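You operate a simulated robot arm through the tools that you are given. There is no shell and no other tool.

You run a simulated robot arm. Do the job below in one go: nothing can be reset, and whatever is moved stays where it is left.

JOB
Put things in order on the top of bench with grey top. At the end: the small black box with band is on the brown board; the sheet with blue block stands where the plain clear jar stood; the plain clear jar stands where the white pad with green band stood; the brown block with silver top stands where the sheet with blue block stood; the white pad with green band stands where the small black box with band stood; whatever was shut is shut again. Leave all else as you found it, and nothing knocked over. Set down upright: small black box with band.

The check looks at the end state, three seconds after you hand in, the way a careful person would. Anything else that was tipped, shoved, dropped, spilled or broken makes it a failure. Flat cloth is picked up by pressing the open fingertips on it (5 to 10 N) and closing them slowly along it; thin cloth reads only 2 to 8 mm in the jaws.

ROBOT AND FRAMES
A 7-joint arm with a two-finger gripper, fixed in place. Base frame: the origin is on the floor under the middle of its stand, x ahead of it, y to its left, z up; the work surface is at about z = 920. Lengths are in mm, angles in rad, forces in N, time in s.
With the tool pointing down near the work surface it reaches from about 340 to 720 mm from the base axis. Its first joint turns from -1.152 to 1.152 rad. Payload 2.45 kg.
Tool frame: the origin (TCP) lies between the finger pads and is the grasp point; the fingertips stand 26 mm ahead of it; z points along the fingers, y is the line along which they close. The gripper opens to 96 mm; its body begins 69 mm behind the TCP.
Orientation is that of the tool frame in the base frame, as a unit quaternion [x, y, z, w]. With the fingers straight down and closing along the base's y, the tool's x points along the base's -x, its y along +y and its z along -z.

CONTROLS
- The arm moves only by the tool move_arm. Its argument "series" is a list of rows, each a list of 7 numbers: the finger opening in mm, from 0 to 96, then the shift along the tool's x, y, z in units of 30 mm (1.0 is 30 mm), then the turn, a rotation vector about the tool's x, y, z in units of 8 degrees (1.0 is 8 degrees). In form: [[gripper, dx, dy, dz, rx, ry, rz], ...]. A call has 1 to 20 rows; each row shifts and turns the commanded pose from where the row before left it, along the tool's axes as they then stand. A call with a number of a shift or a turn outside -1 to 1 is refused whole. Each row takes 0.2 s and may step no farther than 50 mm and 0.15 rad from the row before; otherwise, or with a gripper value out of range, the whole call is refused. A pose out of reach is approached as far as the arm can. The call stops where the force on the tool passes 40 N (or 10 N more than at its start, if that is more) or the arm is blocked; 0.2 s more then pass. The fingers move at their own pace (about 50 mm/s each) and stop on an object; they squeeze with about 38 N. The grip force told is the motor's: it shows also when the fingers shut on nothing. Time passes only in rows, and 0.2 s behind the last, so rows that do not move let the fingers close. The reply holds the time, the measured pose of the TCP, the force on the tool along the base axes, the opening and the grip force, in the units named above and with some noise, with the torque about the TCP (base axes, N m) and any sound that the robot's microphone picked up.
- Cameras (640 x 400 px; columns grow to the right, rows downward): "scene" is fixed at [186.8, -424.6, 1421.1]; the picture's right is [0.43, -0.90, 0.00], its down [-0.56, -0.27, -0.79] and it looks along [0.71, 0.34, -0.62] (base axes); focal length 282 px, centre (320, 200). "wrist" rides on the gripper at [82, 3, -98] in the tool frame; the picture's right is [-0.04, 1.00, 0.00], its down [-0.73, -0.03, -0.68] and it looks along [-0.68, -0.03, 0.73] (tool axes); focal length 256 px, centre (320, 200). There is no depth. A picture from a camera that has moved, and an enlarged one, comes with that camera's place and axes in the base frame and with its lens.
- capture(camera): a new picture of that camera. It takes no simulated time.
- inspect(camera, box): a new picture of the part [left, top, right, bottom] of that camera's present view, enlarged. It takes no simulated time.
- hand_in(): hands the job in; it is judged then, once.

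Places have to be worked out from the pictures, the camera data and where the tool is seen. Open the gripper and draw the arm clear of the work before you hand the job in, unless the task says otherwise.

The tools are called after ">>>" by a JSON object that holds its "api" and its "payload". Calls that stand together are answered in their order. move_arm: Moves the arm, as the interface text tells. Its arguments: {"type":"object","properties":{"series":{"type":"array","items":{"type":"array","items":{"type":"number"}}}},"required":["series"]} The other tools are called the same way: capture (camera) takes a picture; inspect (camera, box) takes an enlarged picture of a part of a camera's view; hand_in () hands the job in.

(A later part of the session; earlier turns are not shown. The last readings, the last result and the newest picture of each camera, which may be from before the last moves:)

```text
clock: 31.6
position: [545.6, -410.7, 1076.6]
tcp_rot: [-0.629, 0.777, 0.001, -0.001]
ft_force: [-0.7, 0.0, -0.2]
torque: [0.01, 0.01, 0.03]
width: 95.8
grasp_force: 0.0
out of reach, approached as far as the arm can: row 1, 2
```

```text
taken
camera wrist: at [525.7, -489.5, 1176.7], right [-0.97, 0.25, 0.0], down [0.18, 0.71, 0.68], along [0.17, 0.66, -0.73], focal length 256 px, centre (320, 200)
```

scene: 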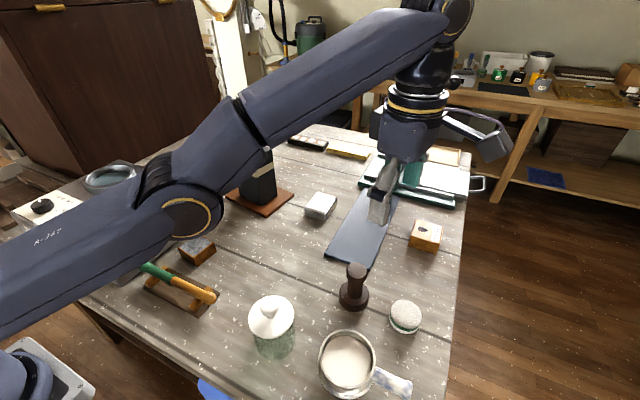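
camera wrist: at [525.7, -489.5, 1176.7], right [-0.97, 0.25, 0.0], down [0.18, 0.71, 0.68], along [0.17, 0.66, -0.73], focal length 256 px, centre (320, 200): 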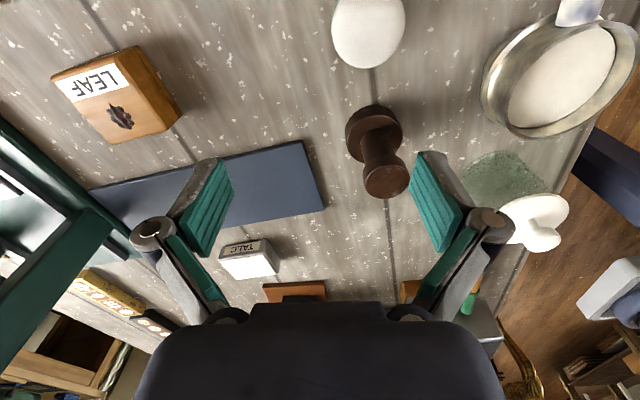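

The arm's bearing has stuck at about -37°, so the wrist turn (yaw 78° plus base angle) is what limits it, not distance. I'll turn the tool back by 28° (yaw 50°), which also keeps the fingers clear of the tamper.

>>> {"api": "move_arm", "payload": {"series": [[96, 0, 0, 0, 0, 0, 0.875], [96, 0, 0, 0, 0, 0, 0.875], [96, 0, 0, 0, 0, 0, 0.875], [96, 0, 0, 0, 0, 0, 0.875], [96, 0, 0, 0, 0, 0, 0]]}}

>>> {"api": "capture", "payload": {"camera": "wrist"}}

```text
clock: 32.8
position: [546.2, -409.3, 1079.7]
tcp_rot: [-0.421, 0.907, 0.0, 0.0]
ft_force: [0.0, 0.7, 0.1]
torque: [-0.01, 0.01, -0.02]
width: 96.1
grasp_force: 0.1
```

```text
taken
camera wrist: at [491.2, -469.8, 1179.6], right [-0.74, 0.67, 0.0], down [0.5, 0.54, 0.68], along [0.46, 0.5, -0.73], focal length 256 px, centre (320, 200)
```

wrist: 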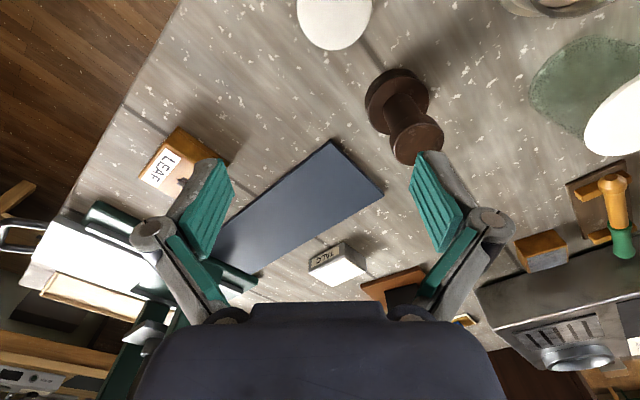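

The pose now follows commands again. I'll shift over the pad, at (503,-450), still at z≈1080.

>>> {"api": "move_arm", "payload": {"series": [[96, 0.66, 0.073, 0, 0, 0, 0], [96, 0.66, 0.073, 0, 0, 0, 0], [96, 0.66, 0.073, 0, 0, 0, 0], [96, 0, 0, 0, 0, 0, 0]]}}

>>> {"api": "capture", "payload": {"camera": "wrist"}}

>>> {"api": "inspect", "payload": {"camera": "wrist", "box": [240, 20, 400, 120]}}

```text
clock: 33.8
position: [504.2, -451.9, 1080.0]
tcp_rot: [-0.422, 0.906, 0.0, 0.0]
ft_force: [0.0, 0.5, -0.2]
torque: [0.02, 0.01, -0.01]
width: 96.0
grasp_force: 0.1
```

```text
taken
camera wrist: at [449.6, -511.4, 1179.1], right [-0.74, 0.67, 0.0], down [0.49, 0.54, 0.68], along [0.46, 0.5, -0.73], focal length 256 px, centre (320, 200)
```

wrist: 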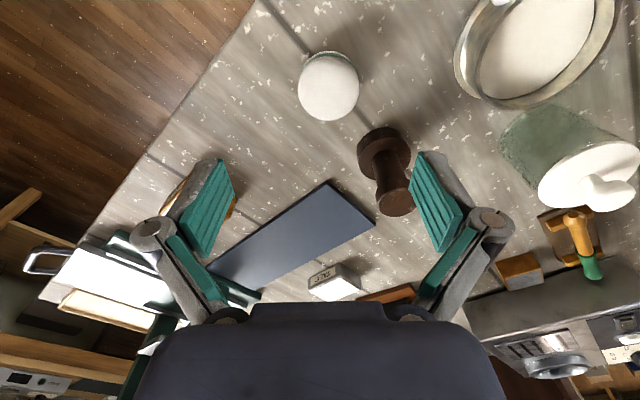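

```text
4.00 times, centred on (320, 70) of wrist
camera zoom: at [449.6, -511.4, 1179.1], right [-0.74, 0.67, 0.0], down [0.49, 0.54, 0.68], along [0.46, 0.5, -0.73], focal length 1024 px, centre (320, 720)
```

zoom: 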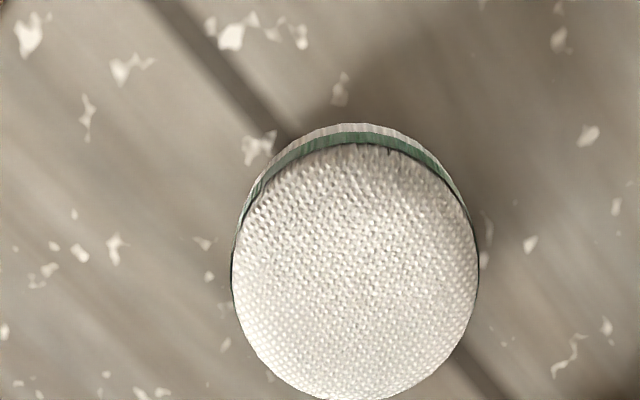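

From this close view the pad (about 58 mm across) is centred near (502,-441), 7 mm forward and 8 mm to the tool's right. I'll shift there and descend to z≈1000 first, then check clearance.

>>> {"api": "move_arm", "payload": {"series": [[96, -0.227, 0.28, 0, 0, 0, 0], [96, 0, 0, 0.9, 0, 0, 0], [96, 0, 0, 0.9, 0, 0, 0], [96, 0, 0, 0.8, 0, 0, 0], [96, 0, 0, 0, 0, 0, 0]]}}

>>> {"api": "capture", "payload": {"camera": "wrist"}}

>>> {"api": "inspect", "payload": {"camera": "scene", "box": [310, 200, 470, 350]}}

```text
clock: 35.0
position: [518.8, -456.9, 1009.1]
tcp_rot: [-0.422, 0.906, 0.001, 0.0]
ft_force: [0.1, 0.4, 0.1]
torque: [0.01, 0.04, -0.03]
width: 96.0
grasp_force: 0.1
out of reach, approached as far as the arm can: row 1, 2, 3, 4
```

```text
taken
camera wrist: at [464.0, -517.5, 1108.0], right [-0.74, 0.67, 0.0], down [0.5, 0.54, 0.68], along [0.46, 0.5, -0.73], focal length 256 px, centre (320, 200)
```

wrist: 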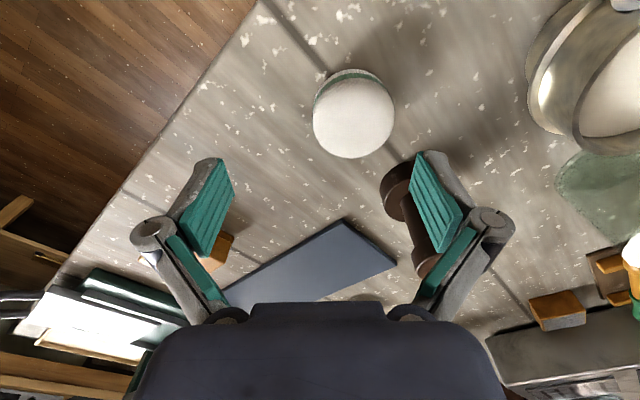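

```text
2.67 times, centred on (390, 275) of scene
camera zoom: at [186.8, -424.6, 1421.1], right [0.43, -0.9, 0.0], down [-0.56, -0.27, -0.79], along [0.71, 0.34, -0.62], focal length 751 px, centre (133, 0)
```

zoom: 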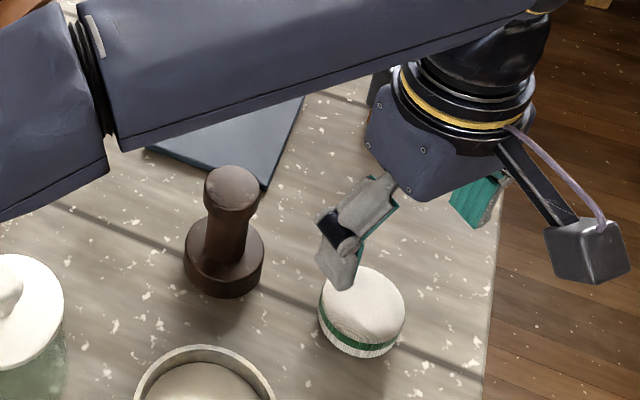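

Row 1 was flagged out of reach, although distance is fine, and the tool drifted outward to (519,-457). I'll test a pure inward shift from here to see whether a wrist limit is still binding.

>>> {"api": "move_arm", "payload": {"series": [[96, -0.05, 0.4, 0, 0, 0, 0], [96, 0, 0.37, 0, 0, 0, 0], [96, 0, 0, 0, 0, 0, 0]]}}

```text
clock: 35.8
position: [516.8, -458.6, 1010.7]
tcp_rot: [-0.422, 0.907, 0.002, -0.001]
ft_force: [0.0, 0.1, 0.2]
torque: [-0.01, 0.03, 0.0]
width: 96.1
grasp_force: 0.0
out of reach, approached as far as the arm can: row 1, 2
```

Inward motion is refused at this wrist turn, so I'll rotate the tool further back to yaw -50° (a centred wrist), which also keeps the finger line away from the tamper.

>>> {"api": "move_arm", "payload": {"series": [[96, 0, 0, 0, 0, 0, 0.96], [96, 0, 0, 0, 0, 0, 0.96], [96, 0, 0, 0, 0, 0, 0.96], [96, 0, 0, 0, 0, 0, 0.96], [96, 0, 0, 0, 0, 0, 0.96], [96, 0, 0, 0, 0, 0, 0.96], [96, 0, 0, 0, 0, 0, 0.96], [96, 0, 0, 0, 0, 0, 0.96], [96, 0, 0, 0, 0, 0, 0.96], [96, 0, 0, 0, 0, 0, 0.96], [96, 0, 0, 0, 0, 0, 0.96], [96, 0, 0, 0, 0, 0, 0.96], [96, 0, 0, 0, 0, 0, 0.98], [96, 0, 0, 0, 0, 0, 0]]}}

>>> {"api": "capture", "payload": {"camera": "wrist"}}

>>> {"api": "capture", "payload": {"camera": "scene"}}

```text
clock: 38.8
position: [517.4, -458.1, 1009.7]
tcp_rot: [0.424, 0.906, 0.0, -0.001]
ft_force: [0.0, 0.2, 0.5]
torque: [0.01, -0.01, -0.01]
width: 96.2
grasp_force: 0.2
```

```text
taken
camera wrist: at [467.2, -394.2, 1108.3], right [0.79, 0.61, 0.0], down [0.45, -0.58, 0.68], along [0.41, -0.54, -0.74], focal length 256 px, centre (320, 200)
```

wrist: 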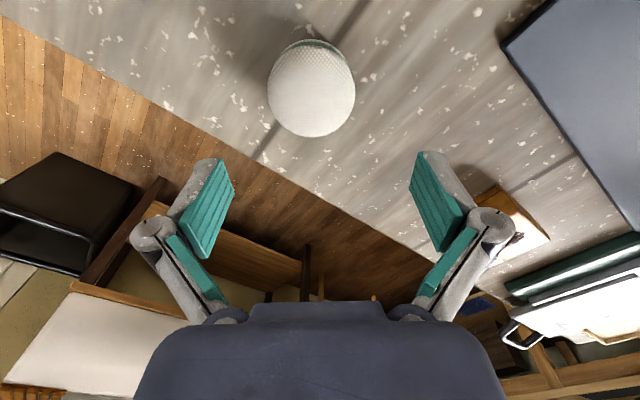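

```text
taken
```

scene: 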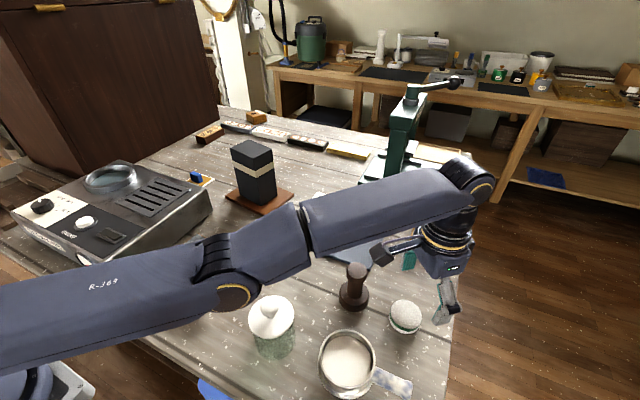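

The wrist is free now. I'll enlarge the pad in this view to locate its centre precisely.

>>> {"api": "inspect", "payload": {"camera": "wrist", "box": [230, 20, 390, 145]}}

```text
3.20 times, centred on (310, 82) of wrist
camera zoom: at [467.2, -394.2, 1108.3], right [0.79, 0.61, 0.0], down [0.45, -0.58, 0.68], along [0.41, -0.54, -0.74], focal length 819 px, centre (352, 576)
```

zoom: 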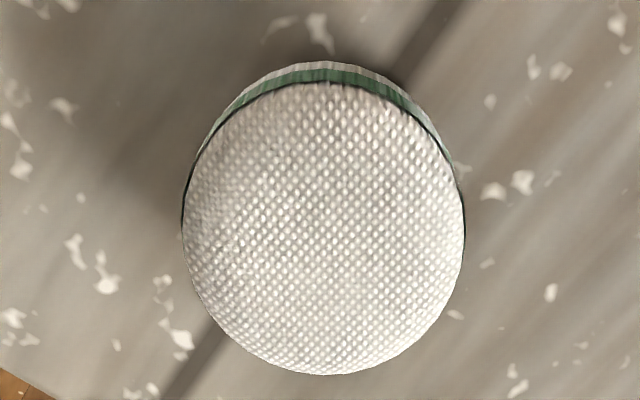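

Combining the lateral readings of the two views, the pad centre is at about (499,-445.5). I'll shift there and come down around it in two stages.

>>> {"api": "move_arm", "payload": {"series": [[96, 0.36, -0.1, 0, 0, 0, 0], [96, 0.355, -0.098, 0, 0, 0, 0], [96, 0, 0, 0.6, 0, 0, 0], [96, 0, 0, 0, 0, 0, 0]]}}

>>> {"api": "capture", "payload": {"camera": "wrist"}}

>>> {"api": "inspect", "payload": {"camera": "scene", "box": [320, 200, 480, 350]}}

```text
clock: 39.8
position: [515.7, -463.8, 993.4]
tcp_rot: [0.423, 0.906, 0.0, 0.0]
ft_force: [0.8, -0.3, -0.4]
torque: [0.02, -0.03, 0.03]
width: 95.8
grasp_force: 0.2
out of reach, approached as far as the arm can: row 1, 2
```

```text
taken
camera wrist: at [464.8, -399.0, 1094.7], right [0.79, 0.61, 0.0], down [0.45, -0.58, 0.68], along [0.41, -0.54, -0.74], focal length 256 px, centre (320, 200)
```

wrist: 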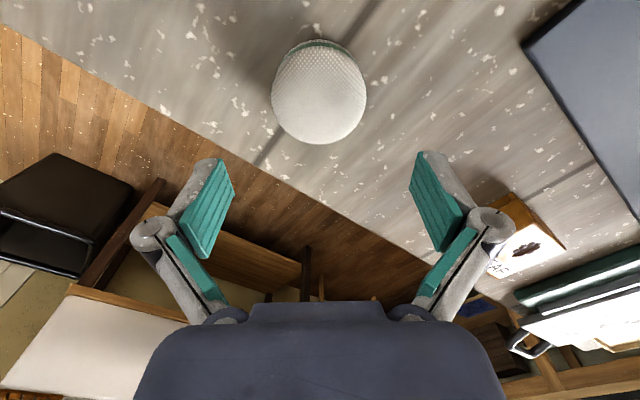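

```text
2.67 times, centred on (400, 275) of scene
camera zoom: at [186.8, -424.6, 1421.1], right [0.43, -0.9, 0.0], down [-0.56, -0.27, -0.79], along [0.71, 0.34, -0.62], focal length 751 px, centre (107, 0)
```

zoom: 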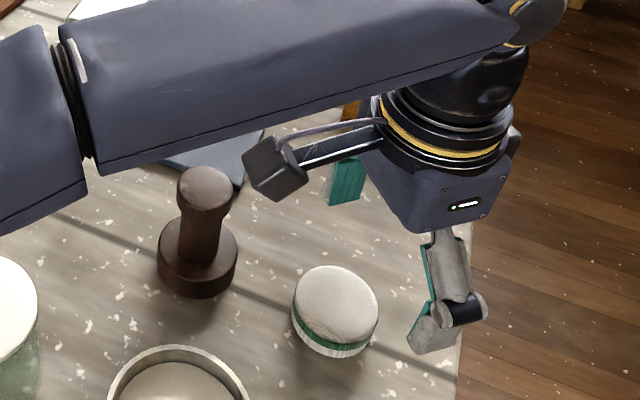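

The tool sits on the outer edge of its reach (arm nearly straight), and small inward steps don't bend the elbow. I'll try larger inward-and-up steps, toward the base, to unlock it.

>>> {"api": "move_arm", "payload": {"series": [[96, 1, -0.14, -1, 0, 0, 0], [96, 1, -0.14, -1, 0, 0, 0], [96, 1, -0.14, -1, 0, 0, 0], [96, 0, 0, 0, 0, 0, 0]]}}

>>> {"api": "capture", "payload": {"camera": "scene"}}

```text
clock: 40.8
position: [495.6, -456.0, 1081.1]
tcp_rot: [0.423, 0.906, 0.0, -0.001]
ft_force: [0.4, -0.1, 0.1]
torque: [0.01, 0.01, 0.02]
width: 96.2
grasp_force: 0.1
out of reach, approached as far as the arm can: row 1, 2, 3
```

```text
taken
```

scene: 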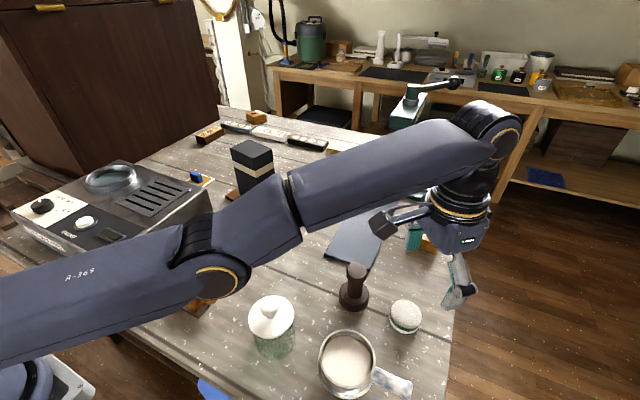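

The arm looks straight from shoulder to wrist in the scene view, i.e. at its singular limit. I'll try many tiny inward steps (1.5 mm each), which need only a modest elbow bend each.

>>> {"api": "move_arm", "payload": {"series": [[96, 0.05, -0.007, 0, 0, 0, 0], [96, 0.05, -0.007, 0, 0, 0, 0], [96, 0.05, -0.007, 0, 0, 0, 0], [96, 0.05, -0.007, 0, 0, 0, 0], [96, 0.05, -0.007, 0, 0, 0, 0], [96, 0.05, -0.007, 0, 0, 0, 0], [96, 0.05, -0.007, 0, 0, 0, 0], [96, 0.05, -0.007, 0, 0, 0, 0], [96, 0.05, -0.007, 0, 0, 0, 0], [96, 0.05, -0.007, 0, 0, 0, 0]]}}

```text
clock: 43.0
position: [492.4, -457.5, 1086.9]
tcp_rot: [0.423, 0.906, 0.001, -0.001]
ft_force: [-0.6, 0.0, -0.3]
torque: [-0.01, -0.02, 0.01]
width: 96.1
grasp_force: 0.0
out of reach, approached as far as the arm can: row 4, 7, 10
```

Inward, up and down all hold the arm on the reach sphere. I'll try moving sideways toward smaller bearing (along a chord inside the reach circle), toward (520,-300), to let the elbow bend.

>>> {"api": "move_arm", "payload": {"series": [[96, 0.57, 0.678, 0, 0, 0, 0], [96, 0.57, 0.678, 0, 0, 0, 0], [96, 0.57, 0.678, 0, 0, 0, 0], [96, 0.57, 0.678, 0, 0, 0, 0], [96, 0.57, 0.678, 0, 0, 0, 0], [96, 0.57, 0.678, 0, 0, 0, 0], [96, 0, 0, 0, 0, 0, 0]]}}

>>> {"api": "capture", "payload": {"camera": "scene"}}

```text
clock: 44.6
position: [580.4, -354.3, 1108.5]
tcp_rot: [0.424, 0.906, 0.0, -0.001]
ft_force: [-1.4, -0.1, -0.5]
torque: [-0.02, 0.0, 0.01]
width: 96.0
grasp_force: 0.0
out of reach, approached as far as the arm can: row 1, 2, 3, 4, 5, 6
```

```text
taken
```

scene: 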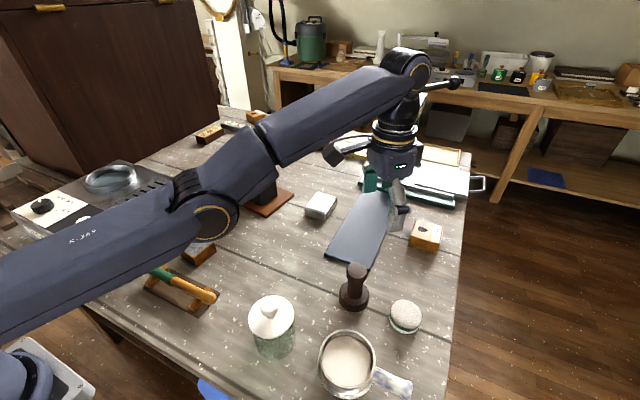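

The numbers fit an arm that has passed through full stretch onto the wrong side of its elbow limit. I'll push outward to full stretch and then straight down, which should fold the elbow back the proper way.

>>> {"api": "move_arm", "payload": {"series": [[96, -0.473, 0.161, 0, 0, 0, 0], [96, -0.473, 0.161, 0, 0, 0, 0], [96, -0.473, 0.161, 0, 0, 0, 0], [96, 0, 0, 0.6, 0, 0, 0], [96, 0, 0, 0.6, 0, 0, 0], [96, 0, 0, 0, 0, 0, 0]]}}

```text
clock: 46.0
position: [592.5, -358.5, 1069.2]
tcp_rot: [0.423, 0.906, 0.001, -0.001]
ft_force: [-0.4, 0.5, 0.7]
torque: [0.02, -0.01, 0.03]
width: 96.2
grasp_force: 0.2
out of reach, approached as far as the arm can: row 1, 2, 3, 4, 5
```

Radius grew to 692 at z=1069, past the earlier lock radius. Now I'll test inward steps combined with downward motion.

>>> {"api": "move_arm", "payload": {"series": [[96, -0.473, 0.161, 0, 0, 0, 0], [96, -0.473, 0.161, 0, 0, 0, 0], [96, 0.4, -0.137, 0.7, 0, 0, 0], [96, 0.4, -0.137, 0.3, 0, 0, 0], [96, 0, 0, 0, 0, 0, 0]]}}

```text
clock: 47.2
position: [596.4, -362.2, 1048.6]
tcp_rot: [0.422, 0.906, 0.0, 0.0]
ft_force: [0.0, 0.1, 0.1]
torque: [0.0, -0.02, -0.02]
width: 96.2
grasp_force: 0.0
out of reach, approached as far as the arm can: row 1, 2, 3, 4
```

Now about 715 mm from the shoulder, nearly at full stretch (≈720). I'll push outward and down together for several rows so the elbow crosses over, then inward and down.

>>> {"api": "move_arm", "payload": {"series": [[96, -0.757, 0.258, 0.15, 0, 0, 0], [96, -0.757, 0.258, 0.15, 0, 0, 0], [96, -0.757, 0.258, 0.3, 0, 0, 0], [96, -0.757, 0.258, 0.3, 0, 0, 0], [96, -0.757, 0.258, 0.5, 0, 0, 0], [96, 0, 0, 0, 0, 0, 0]]}}

```text
clock: 48.6
position: [604.2, -364.6, 1013.4]
tcp_rot: [0.423, 0.906, 0.0, 0.0]
ft_force: [-0.9, -0.1, 0.3]
torque: [0.01, -0.01, -0.01]
width: 95.9
grasp_force: 0.1
out of reach, approached as far as the arm can: row 1, 2, 3, 4, 5
```

At about 716 mm, likely the true maximum. Testing inward steps now.

>>> {"api": "move_arm", "payload": {"series": [[96, 0.3, -0.103, 0.3, 0, 0, 0], [96, 0.3, -0.103, 0.3, 0, 0, 0], [96, 0.3, -0.103, 0, 0, 0, 0], [96, 0, 0, 0, 0, 0, 0]]}}

>>> {"api": "capture", "payload": {"camera": "scene"}}

```text
clock: 49.6
position: [578.9, -349.0, 995.8]
tcp_rot: [0.422, 0.906, 0.001, 0.0]
ft_force: [-0.4, -0.7, -0.9]
torque: [-0.02, -0.03, 0.0]
width: 95.9
grasp_force: 0.1
```

```text
taken
```

scene: 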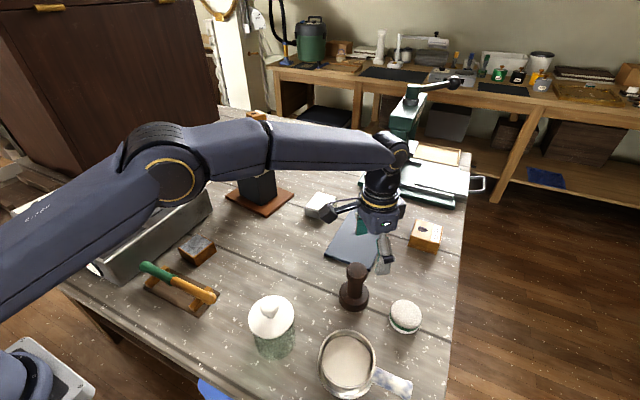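

The elbow has folded back to the proper side: the arm obeys again at (579,-349,996). I'll rise to z≈1065 (clear of the tamper) and move over the pad.

>>> {"api": "move_arm", "payload": {"series": [[96, 0, 0, -0.6, 0, 0, 0], [96, 0, 0, -0.6, 0, 0, 0], [96, 0, 0, -0.6, 0, 0, 0], [96, 0, 0, -0.5, 0, 0, 0], [96, -0.153, -0.82, 0, 0, 0, 0], [96, -0.153, -0.82, 0, 0, 0, 0], [96, -0.153, -0.82, 0, 0, 0, 0], [96, -0.153, -0.82, 0, 0, 0, 0], [96, -0.153, -0.82, 0, 0, 0, 0], [96, 0, 0, 0, 0, 0, 0]]}}

>>> {"api": "capture", "payload": {"camera": "wrist"}}

>>> {"api": "capture", "payload": {"camera": "scene"}}

```text
clock: 51.8
position: [500.0, -446.1, 1067.5]
tcp_rot: [0.422, 0.906, -0.001, 0.0]
ft_force: [-0.6, 0.6, -0.4]
torque: [-0.03, 0.01, 0.0]
width: 95.8
grasp_force: 0.0
```

```text
taken
camera wrist: at [450.0, -381.1, 1166.8], right [0.79, 0.61, 0.0], down [0.45, -0.58, 0.68], along [0.42, -0.54, -0.73], focal length 256 px, centre (320, 200)
```

wrist: 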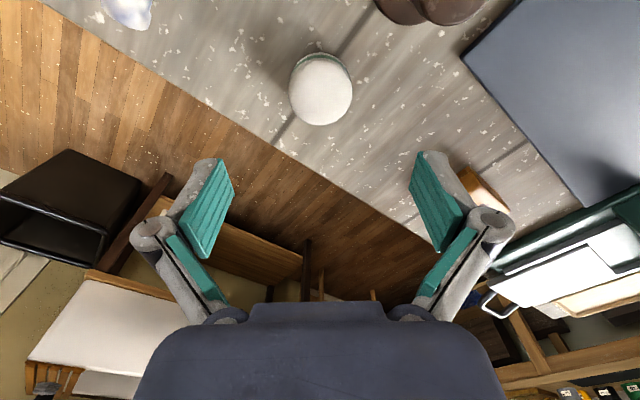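

```text
taken
```

scene: 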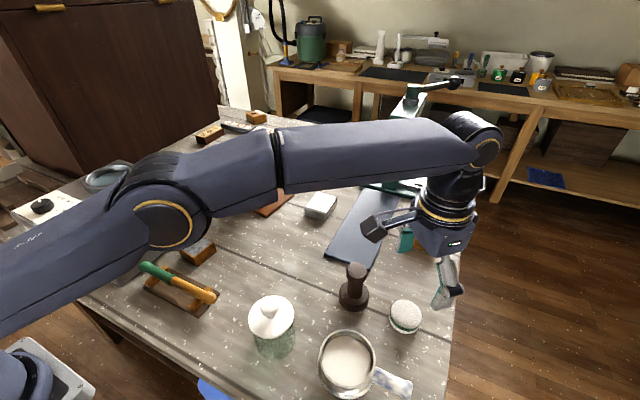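

The pad is centred between the fingers. Descending to TCP z≈951 so the fingertips straddle it just above the bench.

>>> {"api": "move_arm", "payload": {"series": [[96, 0, 0, 0.9, 0, 0, 0], [96, 0, 0, 0.9, 0, 0, 0], [96, 0, 0, 0.9, 0, 0, 0], [96, 0, 0, 0.6, 0, 0, 0], [96, 0, 0, 0.55, 0, 0, 0], [96, 0, 0, 0, 0, 0, 0]]}}

>>> {"api": "capture", "payload": {"camera": "wrist"}}

>>> {"api": "inspect", "payload": {"camera": "scene", "box": [320, 220, 480, 350]}}

```text
clock: 53.2
position: [498.1, -448.0, 947.7]
tcp_rot: [0.423, 0.906, 0.0, 0.0]
ft_force: [-0.1, 0.6, -0.3]
torque: [0.03, -0.02, 0.0]
width: 96.1
grasp_force: 0.0
```

```text
taken
camera wrist: at [448.4, -382.5, 1047.8], right [0.79, 0.61, 0.0], down [0.45, -0.58, 0.68], along [0.41, -0.54, -0.73], focal length 256 px, centre (320, 200)
```

wrist: 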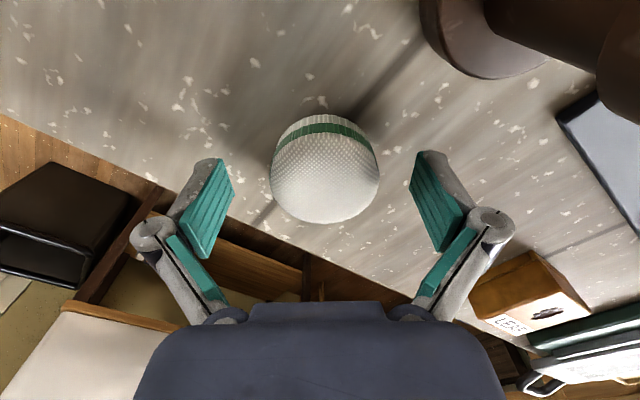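

```text
3.08 times, centred on (400, 285) of scene
camera zoom: at [186.8, -424.6, 1421.1], right [0.43, -0.9, 0.0], down [-0.56, -0.27, -0.79], along [0.71, 0.34, -0.62], focal length 866 px, centre (74, -62)
```

zoom: 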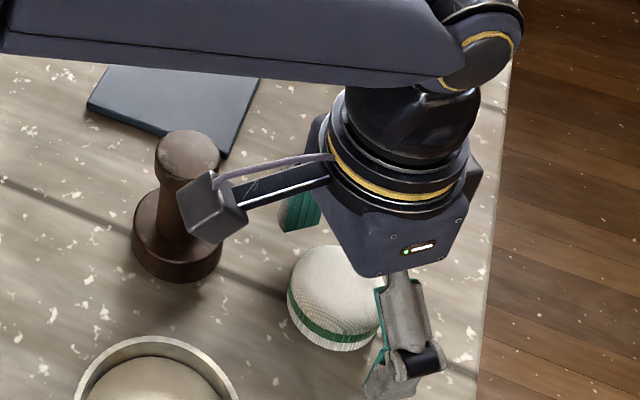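

Tips are about 2 mm above the bench, no contact, pad centred between them. Closing slowly on the pad.

>>> {"api": "move_arm", "payload": {"series": [[80, 0, 0.05, 0, 0, 0, 0], [70, 0, 0, 0, 0, 0, 0], [62, 0, 0, 0, 0, 0, 0], [56, 0, 0, 0, 0, 0, 0], [50, 0, 0, 0, 0, 0, 0], [46, 0, 0, 0, 0, 0, 0], [46, 0, 0, 0, 0, 0, 0]]}}

>>> {"api": "capture", "payload": {"camera": "wrist"}}

```text
clock: 54.8
position: [499.3, -446.1, 949.9]
tcp_rot: [0.422, 0.906, 0.0, 0.0]
ft_force: [-0.5, 0.1, 3.1]
torque: [0.0, 0.04, 0.01]
width: 51.8
grasp_force: 37.9
```

```text
taken
camera wrist: at [449.9, -380.9, 1048.8], right [0.79, 0.61, 0.0], down [0.45, -0.58, 0.68], along [0.42, -0.54, -0.73], focal length 256 px, centre (320, 200)
```

wrist: 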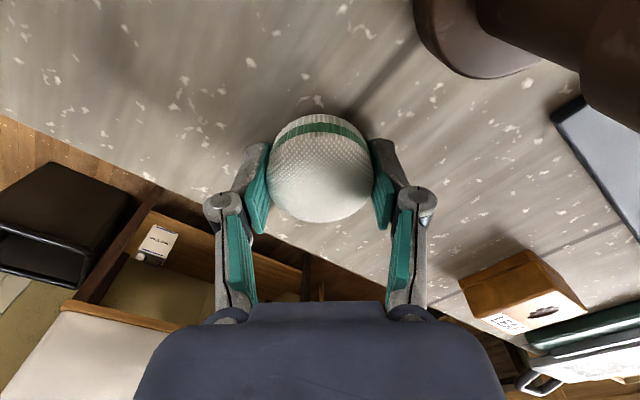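

The pad is held at 51.8 mm with the TCP at (499,-446), which fixes the jar's destination. Lifting to z≈1075 and carrying it over the tamper to the black box's old place at (501,-165).

>>> {"api": "move_arm", "payload": {"series": [[46, 0, 0, -0.4, 0, 0, 0], [46, 0, 0, -0.8, 0, 0, 0], [46, 0, 0, -0.9, 0, 0, 0], [46, 0, 0, -0.9, 0, 0, 0], [46, 0, 0, -0.9, 0, 0, 0], [46, 0, 0, -0.3, 0, 0, 0], [46, 0.715, 0.602, 0, 0, 0, 0], [46, 0.715, 0.602, 0, 0, 0, 0], [46, 0.715, 0.602, 0, 0, 0, 0], [46, 0.715, 0.602, 0, 0, 0, 0], [46, 0.715, 0.602, 0, 0, 0, 0], [46, 0.715, 0.602, 0, 0, 0, 0], [46, 0.715, 0.602, 0, 0, 0, 0], [46, 0.715, 0.602, 0, 0, 0, 0], [46, 0.715, 0.602, 0, 0, 0, 0], [46, 0.715, 0.602, 0, 0, 0, 0], [46, 0, 0, 0, 0, 0, 0]]}}

>>> {"api": "capture", "payload": {"camera": "scene"}}

>>> {"api": "capture", "payload": {"camera": "wrist"}}

```text
clock: 58.4
position: [502.0, -161.9, 1075.1]
tcp_rot: [0.423, 0.906, 0.001, 0.0]
ft_force: [0.4, 0.6, -0.1]
torque: [0.0, 0.02, -0.01]
width: 51.8
grasp_force: 38.0
```

```text
taken
```

scene: 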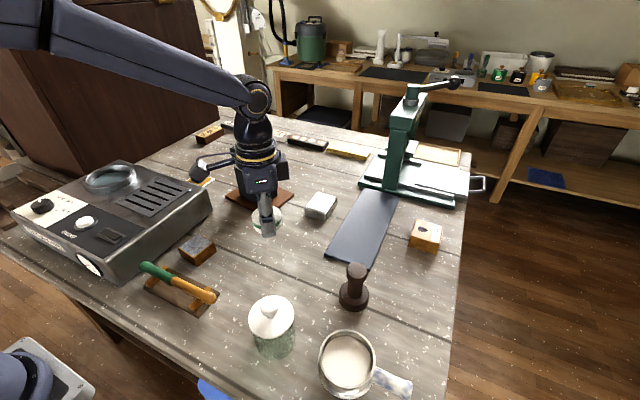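

```text
taken
camera wrist: at [451.8, -98.0, 1174.2], right [0.79, 0.61, 0.0], down [0.45, -0.58, 0.68], along [0.41, -0.54, -0.73], focal length 256 px, centre (320, 200)
```

wrist: 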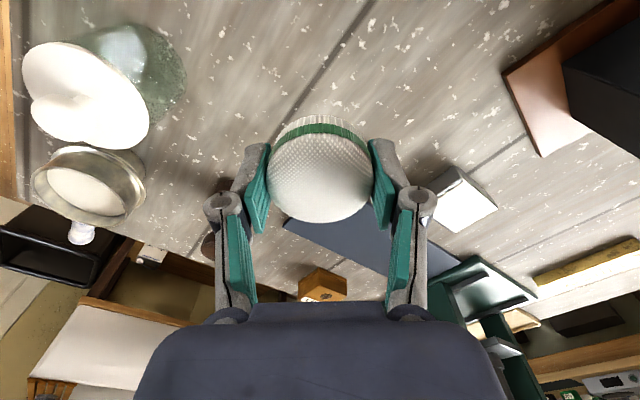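

The pad hangs over the box's old spot. I'll correct a couple of mm and lower, finishing with small steps.

>>> {"api": "move_arm", "payload": {"series": [[46, -0.04, -0.07, 0.6, 0, 0, 0], [46, 0, 0, 0.8, 0, 0, 0], [46, 0, 0, 0.8, 0, 0, 0], [46, 0, 0, 0.8, 0, 0, 0], [46, 0, 0, 0.6, 0, 0, 0], [46, 0, 0, 0.3, 0, 0, 0], [46, 0, 0, 0.1, 0, 0, 0], [46, 0, 0, 0, 0, 0, 0]]}}

```text
clock: 60.2
position: [499.6, -166.7, 953.2]
tcp_rot: [0.423, 0.906, 0.0, 0.0]
ft_force: [0.2, 0.1, 0.4]
torque: [-0.03, 0.0, -0.02]
width: 52.0
grasp_force: 37.9
```

No contact yet at z=953; lowering in 1.5 mm steps.

>>> {"api": "move_arm", "payload": {"series": [[46, 0, 0, 0.05, 0, 0, 0], [46, 0, 0, 0.05, 0, 0, 0], [46, 0, 0, 0, 0, 0, 0]]}}

```text
clock: 61.0
position: [500.7, -165.9, 952.7]
tcp_rot: [0.422, 0.906, 0.001, 0.0]
ft_force: [0.7, -0.2, -0.5]
torque: [-0.01, -0.02, 0.01]
width: 52.1
grasp_force: 38.3
```

Still free. Two more small steps, then I check with a picture.

>>> {"api": "move_arm", "payload": {"series": [[46, 0, 0, 0.05, 0, 0, 0], [46, 0, 0, 0, 0, 0, 0]]}}

>>> {"api": "inspect", "payload": {"camera": "scene", "box": [210, 180, 330, 290]}}

>>> {"api": "capture", "payload": {"camera": "wrist"}}

```text
clock: 61.6
position: [499.5, -165.9, 951.3]
tcp_rot: [0.423, 0.906, 0.001, 0.0]
ft_force: [0.5, 0.3, -1.0]
torque: [0.02, -0.04, 0.01]
width: 51.8
grasp_force: 37.6
```

```text
3.64 times, centred on (270, 235) of scene
camera zoom: at [186.8, -424.6, 1421.1], right [0.43, -0.9, 0.0], down [-0.56, -0.27, -0.79], along [0.71, 0.34, -0.62], focal length 1024 px, centre (502, 73)
```

zoom: 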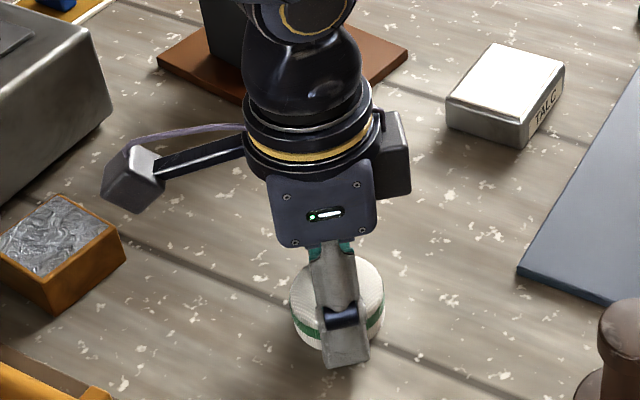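

```text
taken
camera wrist: at [450.4, -102.0, 1050.7], right [0.79, 0.61, 0.0], down [0.45, -0.58, 0.68], along [0.41, -0.54, -0.73], focal length 256 px, centre (320, 200)
```

wrist: 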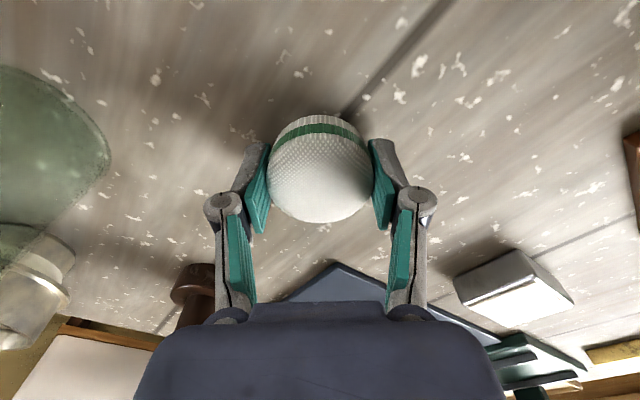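

Nearly down. One more pair of 1 mm steps to feel the bench.

>>> {"api": "move_arm", "payload": {"series": [[46, 0, 0, 0.04, 0, 0, 0], [46, 0, 0, 0.03, 0, 0, 0], [46, 0, 0, 0, 0, 0, 0]]}}

```text
clock: 62.4
position: [500.0, -168.0, 949.3]
tcp_rot: [0.422, 0.906, 0.0, 0.0]
ft_force: [-4.1, 2.8, 18.4]
torque: [0.01, 0.13, 0.02]
width: 51.6
grasp_force: 37.9
```

Contact (18 N): the pad is on the bench. Opening the fingers and backing straight up.

>>> {"api": "move_arm", "payload": {"series": [[54, 0, 0, -0.03, 0, 0, 0], [60, 0, 0, 0, 0, 0, 0], [75, 0, 0, 0, 0, 0, 0], [90, 0, 0, 0, 0, 0, 0], [96, 0, 0, 0, 0, 0, 0], [96, 0, 0, -0.5, 0, 0, 0], [96, 0, 0, -0.9, 0, 0, 0], [96, 0, 0, -0.9, 0, 0, 0], [96, 0, 0, -0.9, 0, 0, 0], [96, 0, 0, -0.9, 0, 0, 0], [96, 0, 0, 0, 0, 0, 0]]}}

>>> {"api": "capture", "payload": {"camera": "wrist"}}

>>> {"api": "capture", "payload": {"camera": "scene"}}

```text
clock: 64.8
position: [500.3, -165.8, 1072.4]
tcp_rot: [0.424, 0.906, 0.0, 0.001]
ft_force: [0.7, 0.5, 0.3]
torque: [0.01, 0.01, 0.01]
width: 96.1
grasp_force: 0.2
```

```text
taken
camera wrist: at [449.4, -101.6, 1171.6], right [0.79, 0.61, 0.0], down [0.45, -0.58, 0.68], along [0.41, -0.54, -0.73], focal length 256 px, centre (320, 200)
```

wrist: 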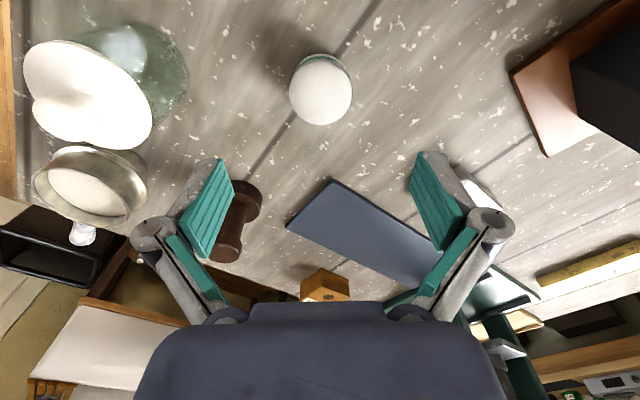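

```text
taken
```

scene: 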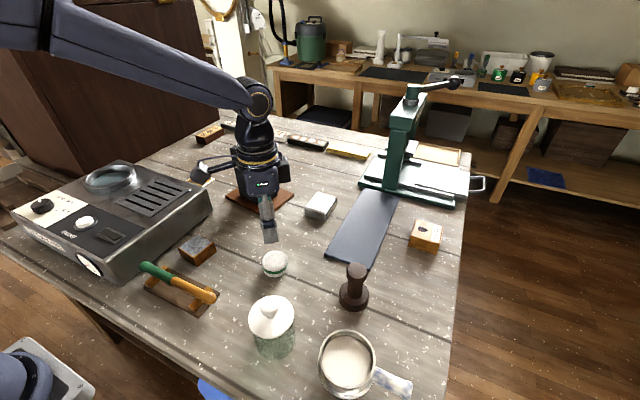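

The pad now stands at the box's old place, (500,-166). Next the jar: I move above it at z≈1150 and look.

>>> {"api": "move_arm", "payload": {"series": [[96, 0.095, -0.783, -0.38, 0, 0, 0], [96, 0.095, -0.783, -0.38, 0, 0, 0], [96, 0.095, -0.783, -0.38, 0, 0, 0], [96, 0.095, -0.783, -0.38, 0, 0, 0], [96, 0.095, -0.783, -0.38, 0, 0, 0], [96, 0.095, -0.783, -0.38, 0, 0, 0], [96, 0.095, -0.783, -0.38, 0, 0, 0], [96, 0, 0, 0, 0, 0, 0]]}}

>>> {"api": "capture", "payload": {"camera": "wrist"}}

>>> {"api": "inspect", "payload": {"camera": "wrist", "box": [240, 30, 400, 160]}}

>>> {"api": "inspect", "payload": {"camera": "scene", "box": [210, 270, 330, 380]}}

```text
clock: 66.6
position: [361.6, -255.9, 1151.6]
tcp_rot: [0.423, 0.906, -0.001, 0.0]
ft_force: [0.4, 0.4, 0.2]
torque: [0.03, 0.03, -0.02]
width: 96.0
grasp_force: 0.1
```

```text
taken
camera wrist: at [311.6, -191.0, 1251.2], right [0.79, 0.61, 0.0], down [0.45, -0.58, 0.68], along [0.42, -0.54, -0.73], focal length 256 px, centre (320, 200)
```

wrist: 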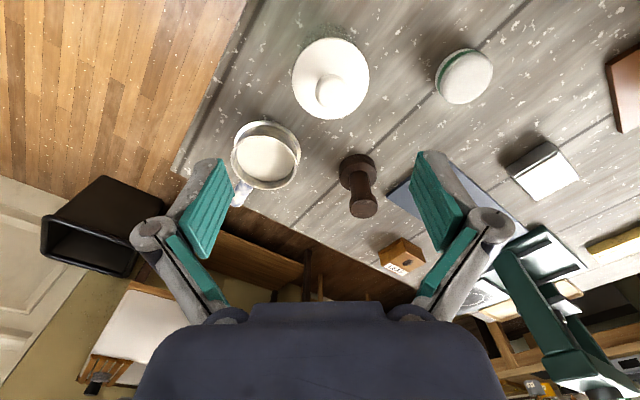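

```text
3.08 times, centred on (320, 95) of wrist
camera zoom: at [311.6, -191.0, 1251.2], right [0.79, 0.61, 0.0], down [0.45, -0.58, 0.68], along [0.42, -0.54, -0.73], focal length 788 px, centre (320, 523)
```

zoom: 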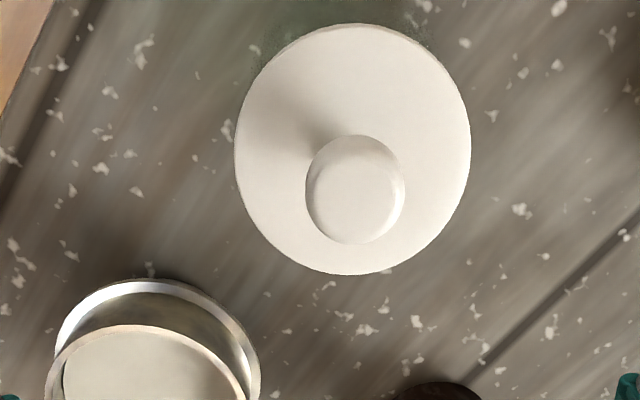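

```text
3.64 times, centred on (270, 325) of scene
camera zoom: at [186.8, -424.6, 1421.1], right [0.43, -0.9, 0.0], down [-0.56, -0.27, -0.79], along [0.71, 0.34, -0.62], focal length 1024 px, centre (502, -254)
```

zoom: 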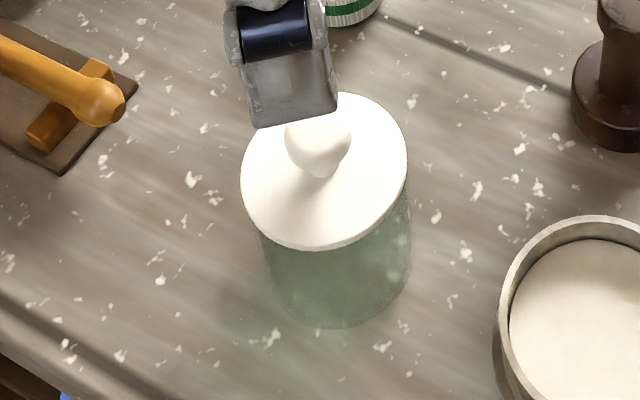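

The jar's lid (about 69 mm across) is centred near (365,-245.5), with the lid rim around z≈1000 and the knob top near 1033. I'll centre above it and come down to z≈1075 for a closer look.

>>> {"api": "move_arm", "payload": {"series": [[96, 0.19, 0.31, 0.5, 0, 0, 0], [96, 0, 0, 0.7, 0, 0, 0], [96, 0, 0, 0.7, 0, 0, 0], [96, 0, 0, 0.6, 0, 0, 0], [96, 0, 0, 0, 0, 0, 0]]}}

>>> {"api": "capture", "payload": {"camera": "wrist"}}

>>> {"api": "inspect", "payload": {"camera": "scene", "box": [200, 210, 360, 370]}}

```text
clock: 67.8
position: [365.3, -248.1, 1078.0]
tcp_rot: [0.424, 0.906, 0.0, 0.0]
ft_force: [-0.1, -0.8, 0.0]
torque: [-0.01, -0.01, 0.03]
width: 96.0
grasp_force: 0.1
```

```text
taken
camera wrist: at [315.5, -183.2, 1177.0], right [0.79, 0.61, 0.0], down [0.45, -0.58, 0.68], along [0.41, -0.54, -0.73], focal length 256 px, centre (320, 200)
```

wrist: 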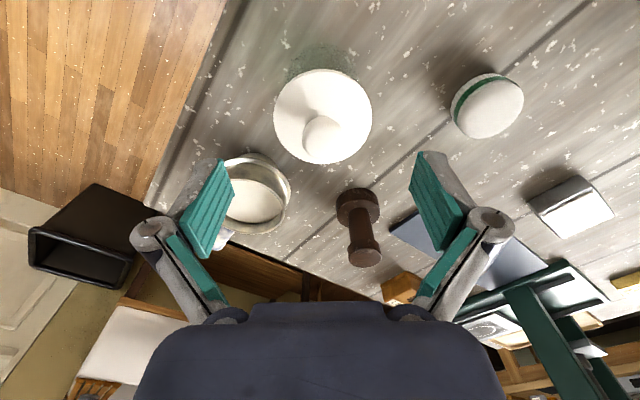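

```text
2.50 times, centred on (280, 290) of scene
camera zoom: at [186.8, -424.6, 1421.1], right [0.43, -0.9, 0.0], down [-0.56, -0.27, -0.79], along [0.71, 0.34, -0.62], focal length 704 px, centre (420, -25)
```

zoom: 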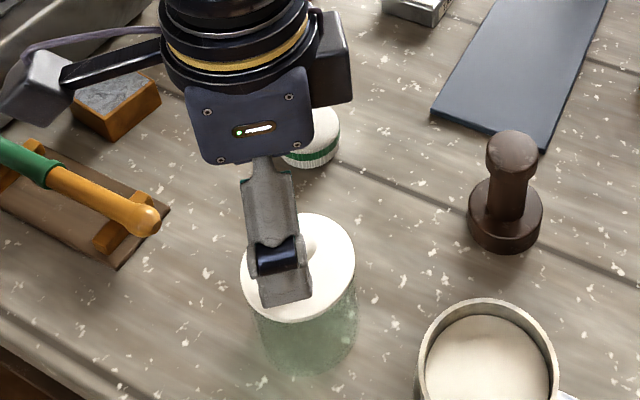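

The lid rim is at about z≈1002 and 70.8 mm wide. I need to know the pad length and whether the lid overhangs the glass, so I enlarge those parts.

>>> {"api": "inspect", "payload": {"camera": "wrist", "box": [130, 140, 250, 320]}}

>>> {"api": "inspect", "payload": {"camera": "wrist", "box": [250, 30, 400, 170]}}

>>> {"api": "inspect", "payload": {"camera": "scene", "box": [235, 280, 315, 380]}}

```text
2.22 times, centred on (190, 230) of wrist
camera zoom: at [315.5, -183.2, 1177.0], right [0.79, 0.61, 0.0], down [0.45, -0.58, 0.68], along [0.41, -0.54, -0.73], focal length 569 px, centre (609, 133)
```

zoom: 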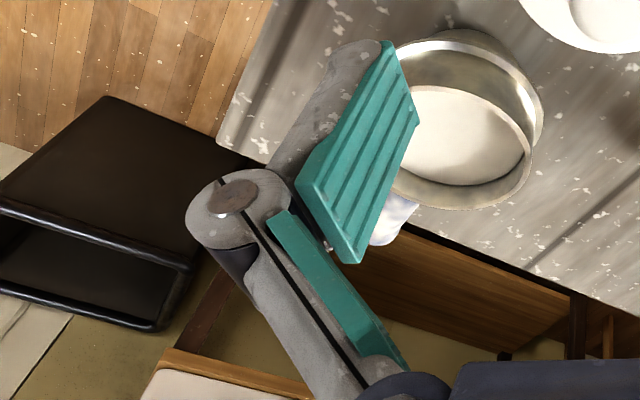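

```text
2.86 times, centred on (325, 100) of wrist
camera zoom: at [315.5, -183.2, 1177.0], right [0.79, 0.61, 0.0], down [0.45, -0.58, 0.68], along [0.41, -0.54, -0.73], focal length 731 px, centre (306, 486)
```

zoom: 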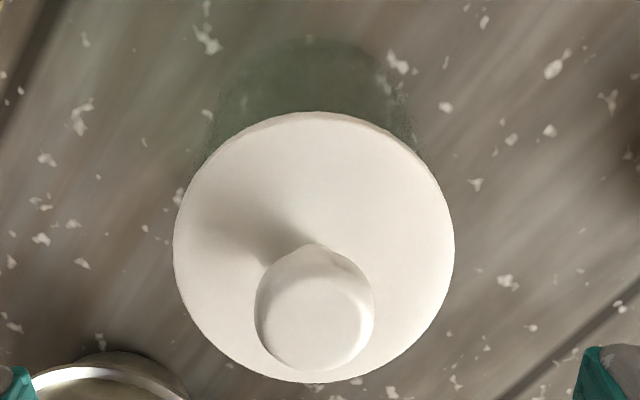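

```text
4.00 times, centred on (275, 330) of scene
camera zoom: at [186.8, -424.6, 1421.1], right [0.43, -0.9, 0.0], down [-0.56, -0.27, -0.79], along [0.71, 0.34, -0.62], focal length 1126 px, centre (500, -320)
```

zoom: 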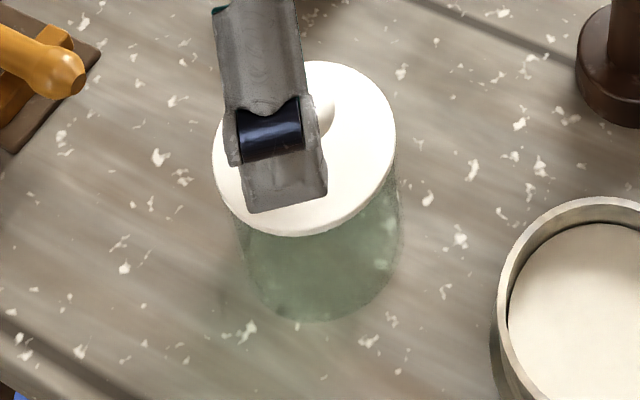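

From both cameras the glass body and lid have nearly the same radius (≈35.5 mm), so the pads can clasp body and lid together with the palm staying above the knob. I'll descend to TCP z≈981 and watch for contact.

>>> {"api": "move_arm", "payload": {"series": [[96, 0.06, 0.045, 0.7, 0, 0, 0], [96, 0, 0, 0.7, 0, 0, 0], [96, 0, 0, 0.7, 0, 0, 0], [96, 0, 0, 0.6, 0, 0, 0], [96, 0, 0, 0.4, 0, 0, 0], [96, 0, 0, 0.13, 0, 0, 0], [96, 0, 0, 0, 0, 0, 0]]}}

>>> {"api": "capture", "payload": {"camera": "wrist"}}

>>> {"api": "inspect", "payload": {"camera": "scene", "box": [200, 230, 360, 380]}}

```text
clock: 69.4
position: [364.0, -245.4, 978.9]
tcp_rot: [0.423, 0.906, -0.001, 0.0]
ft_force: [0.9, -0.5, 0.9]
torque: [0.0, -0.03, 0.02]
width: 96.1
grasp_force: 0.1
```

```text
taken
camera wrist: at [314.0, -181.0, 1078.5], right [0.79, 0.61, 0.0], down [0.45, -0.58, 0.68], along [0.41, -0.54, -0.73], focal length 256 px, centre (320, 200)
```

wrist: 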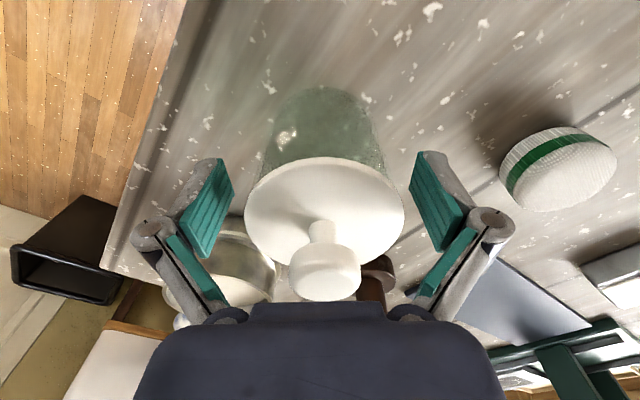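

```text
2.67 times, centred on (280, 305) of scene
camera zoom: at [186.8, -424.6, 1421.1], right [0.43, -0.9, 0.0], down [-0.56, -0.27, -0.79], along [0.71, 0.34, -0.62], focal length 751 px, centre (427, -80)
```

zoom: 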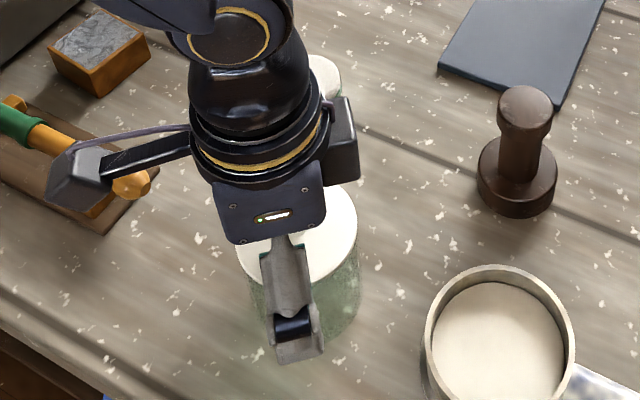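

The profile view shows glass and lid flush at about 34.7 mm radius, jar centred within 2 mm and no contact. Closing gently on it.

>>> {"api": "move_arm", "payload": {"series": [[88, 0, 0.055, 0, 0, 0, 0], [80, 0, 0, 0, 0, 0, 0], [75, 0, 0, 0, 0, 0, 0], [70, 0, 0, 0, 0, 0, 0], [66, 0, 0, 0, 0, 0, 0], [62, 0, 0, 0, 0, 0, 0], [62, 0, 0, 0, 0, 0, 0]]}}

>>> {"api": "capture", "payload": {"camera": "wrist"}}

```text
clock: 71.0
position: [365.7, -243.6, 979.6]
tcp_rot: [0.424, 0.906, 0.0, 0.001]
ft_force: [-3.2, -0.3, 5.0]
torque: [-0.07, 0.13, -0.06]
width: 69.1
grasp_force: 38.2
```

```text
taken
camera wrist: at [315.3, -179.4, 1078.6], right [0.79, 0.61, 0.0], down [0.45, -0.58, 0.68], along [0.41, -0.54, -0.73], focal length 256 px, centre (320, 200)
```

wrist: 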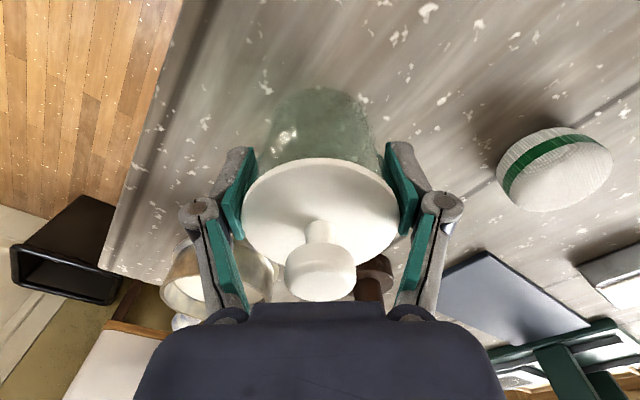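

Gripped at 69.1 mm, jar axis at about (365,-244.5). Test lift of 12 mm: if the whole jar rises, its base keeps its place in the wrist picture.

>>> {"api": "move_arm", "payload": {"series": [[62, 0, 0, -0.2, 0, 0, 0], [62, 0, 0, -0.2, 0, 0, 0], [62, 0, 0, 0, 0, 0, 0]]}}

>>> {"api": "capture", "payload": {"camera": "wrist"}}

>>> {"api": "inspect", "payload": {"camera": "scene", "box": [200, 230, 360, 380]}}

```text
clock: 71.8
position: [365.7, -244.6, 991.4]
tcp_rot: [0.423, 0.906, -0.001, 0.0]
ft_force: [0.5, 0.0, -4.0]
torque: [0.03, -0.01, 0.0]
width: 69.1
grasp_force: 38.4
```

```text
taken
camera wrist: at [315.6, -179.5, 1090.8], right [0.79, 0.61, 0.0], down [0.45, -0.58, 0.68], along [0.41, -0.54, -0.73], focal length 256 px, centre (320, 200)
```

wrist: 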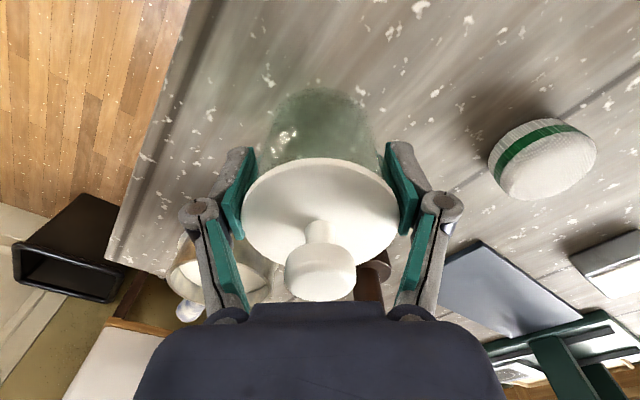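

```text
2.67 times, centred on (280, 305) of scene
camera zoom: at [186.8, -424.6, 1421.1], right [0.43, -0.9, 0.0], down [-0.56, -0.27, -0.79], along [0.71, 0.34, -0.62], focal length 751 px, centre (427, -80)
```

zoom: 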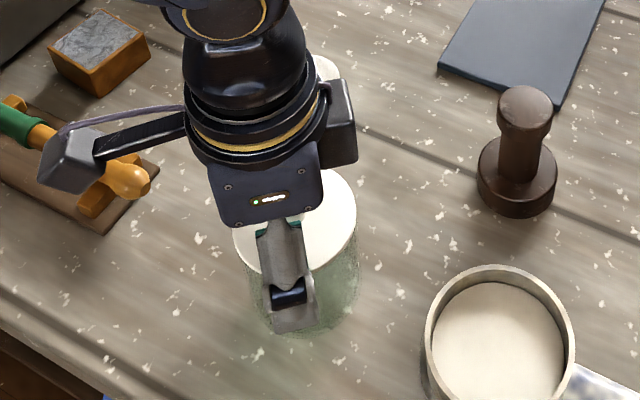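

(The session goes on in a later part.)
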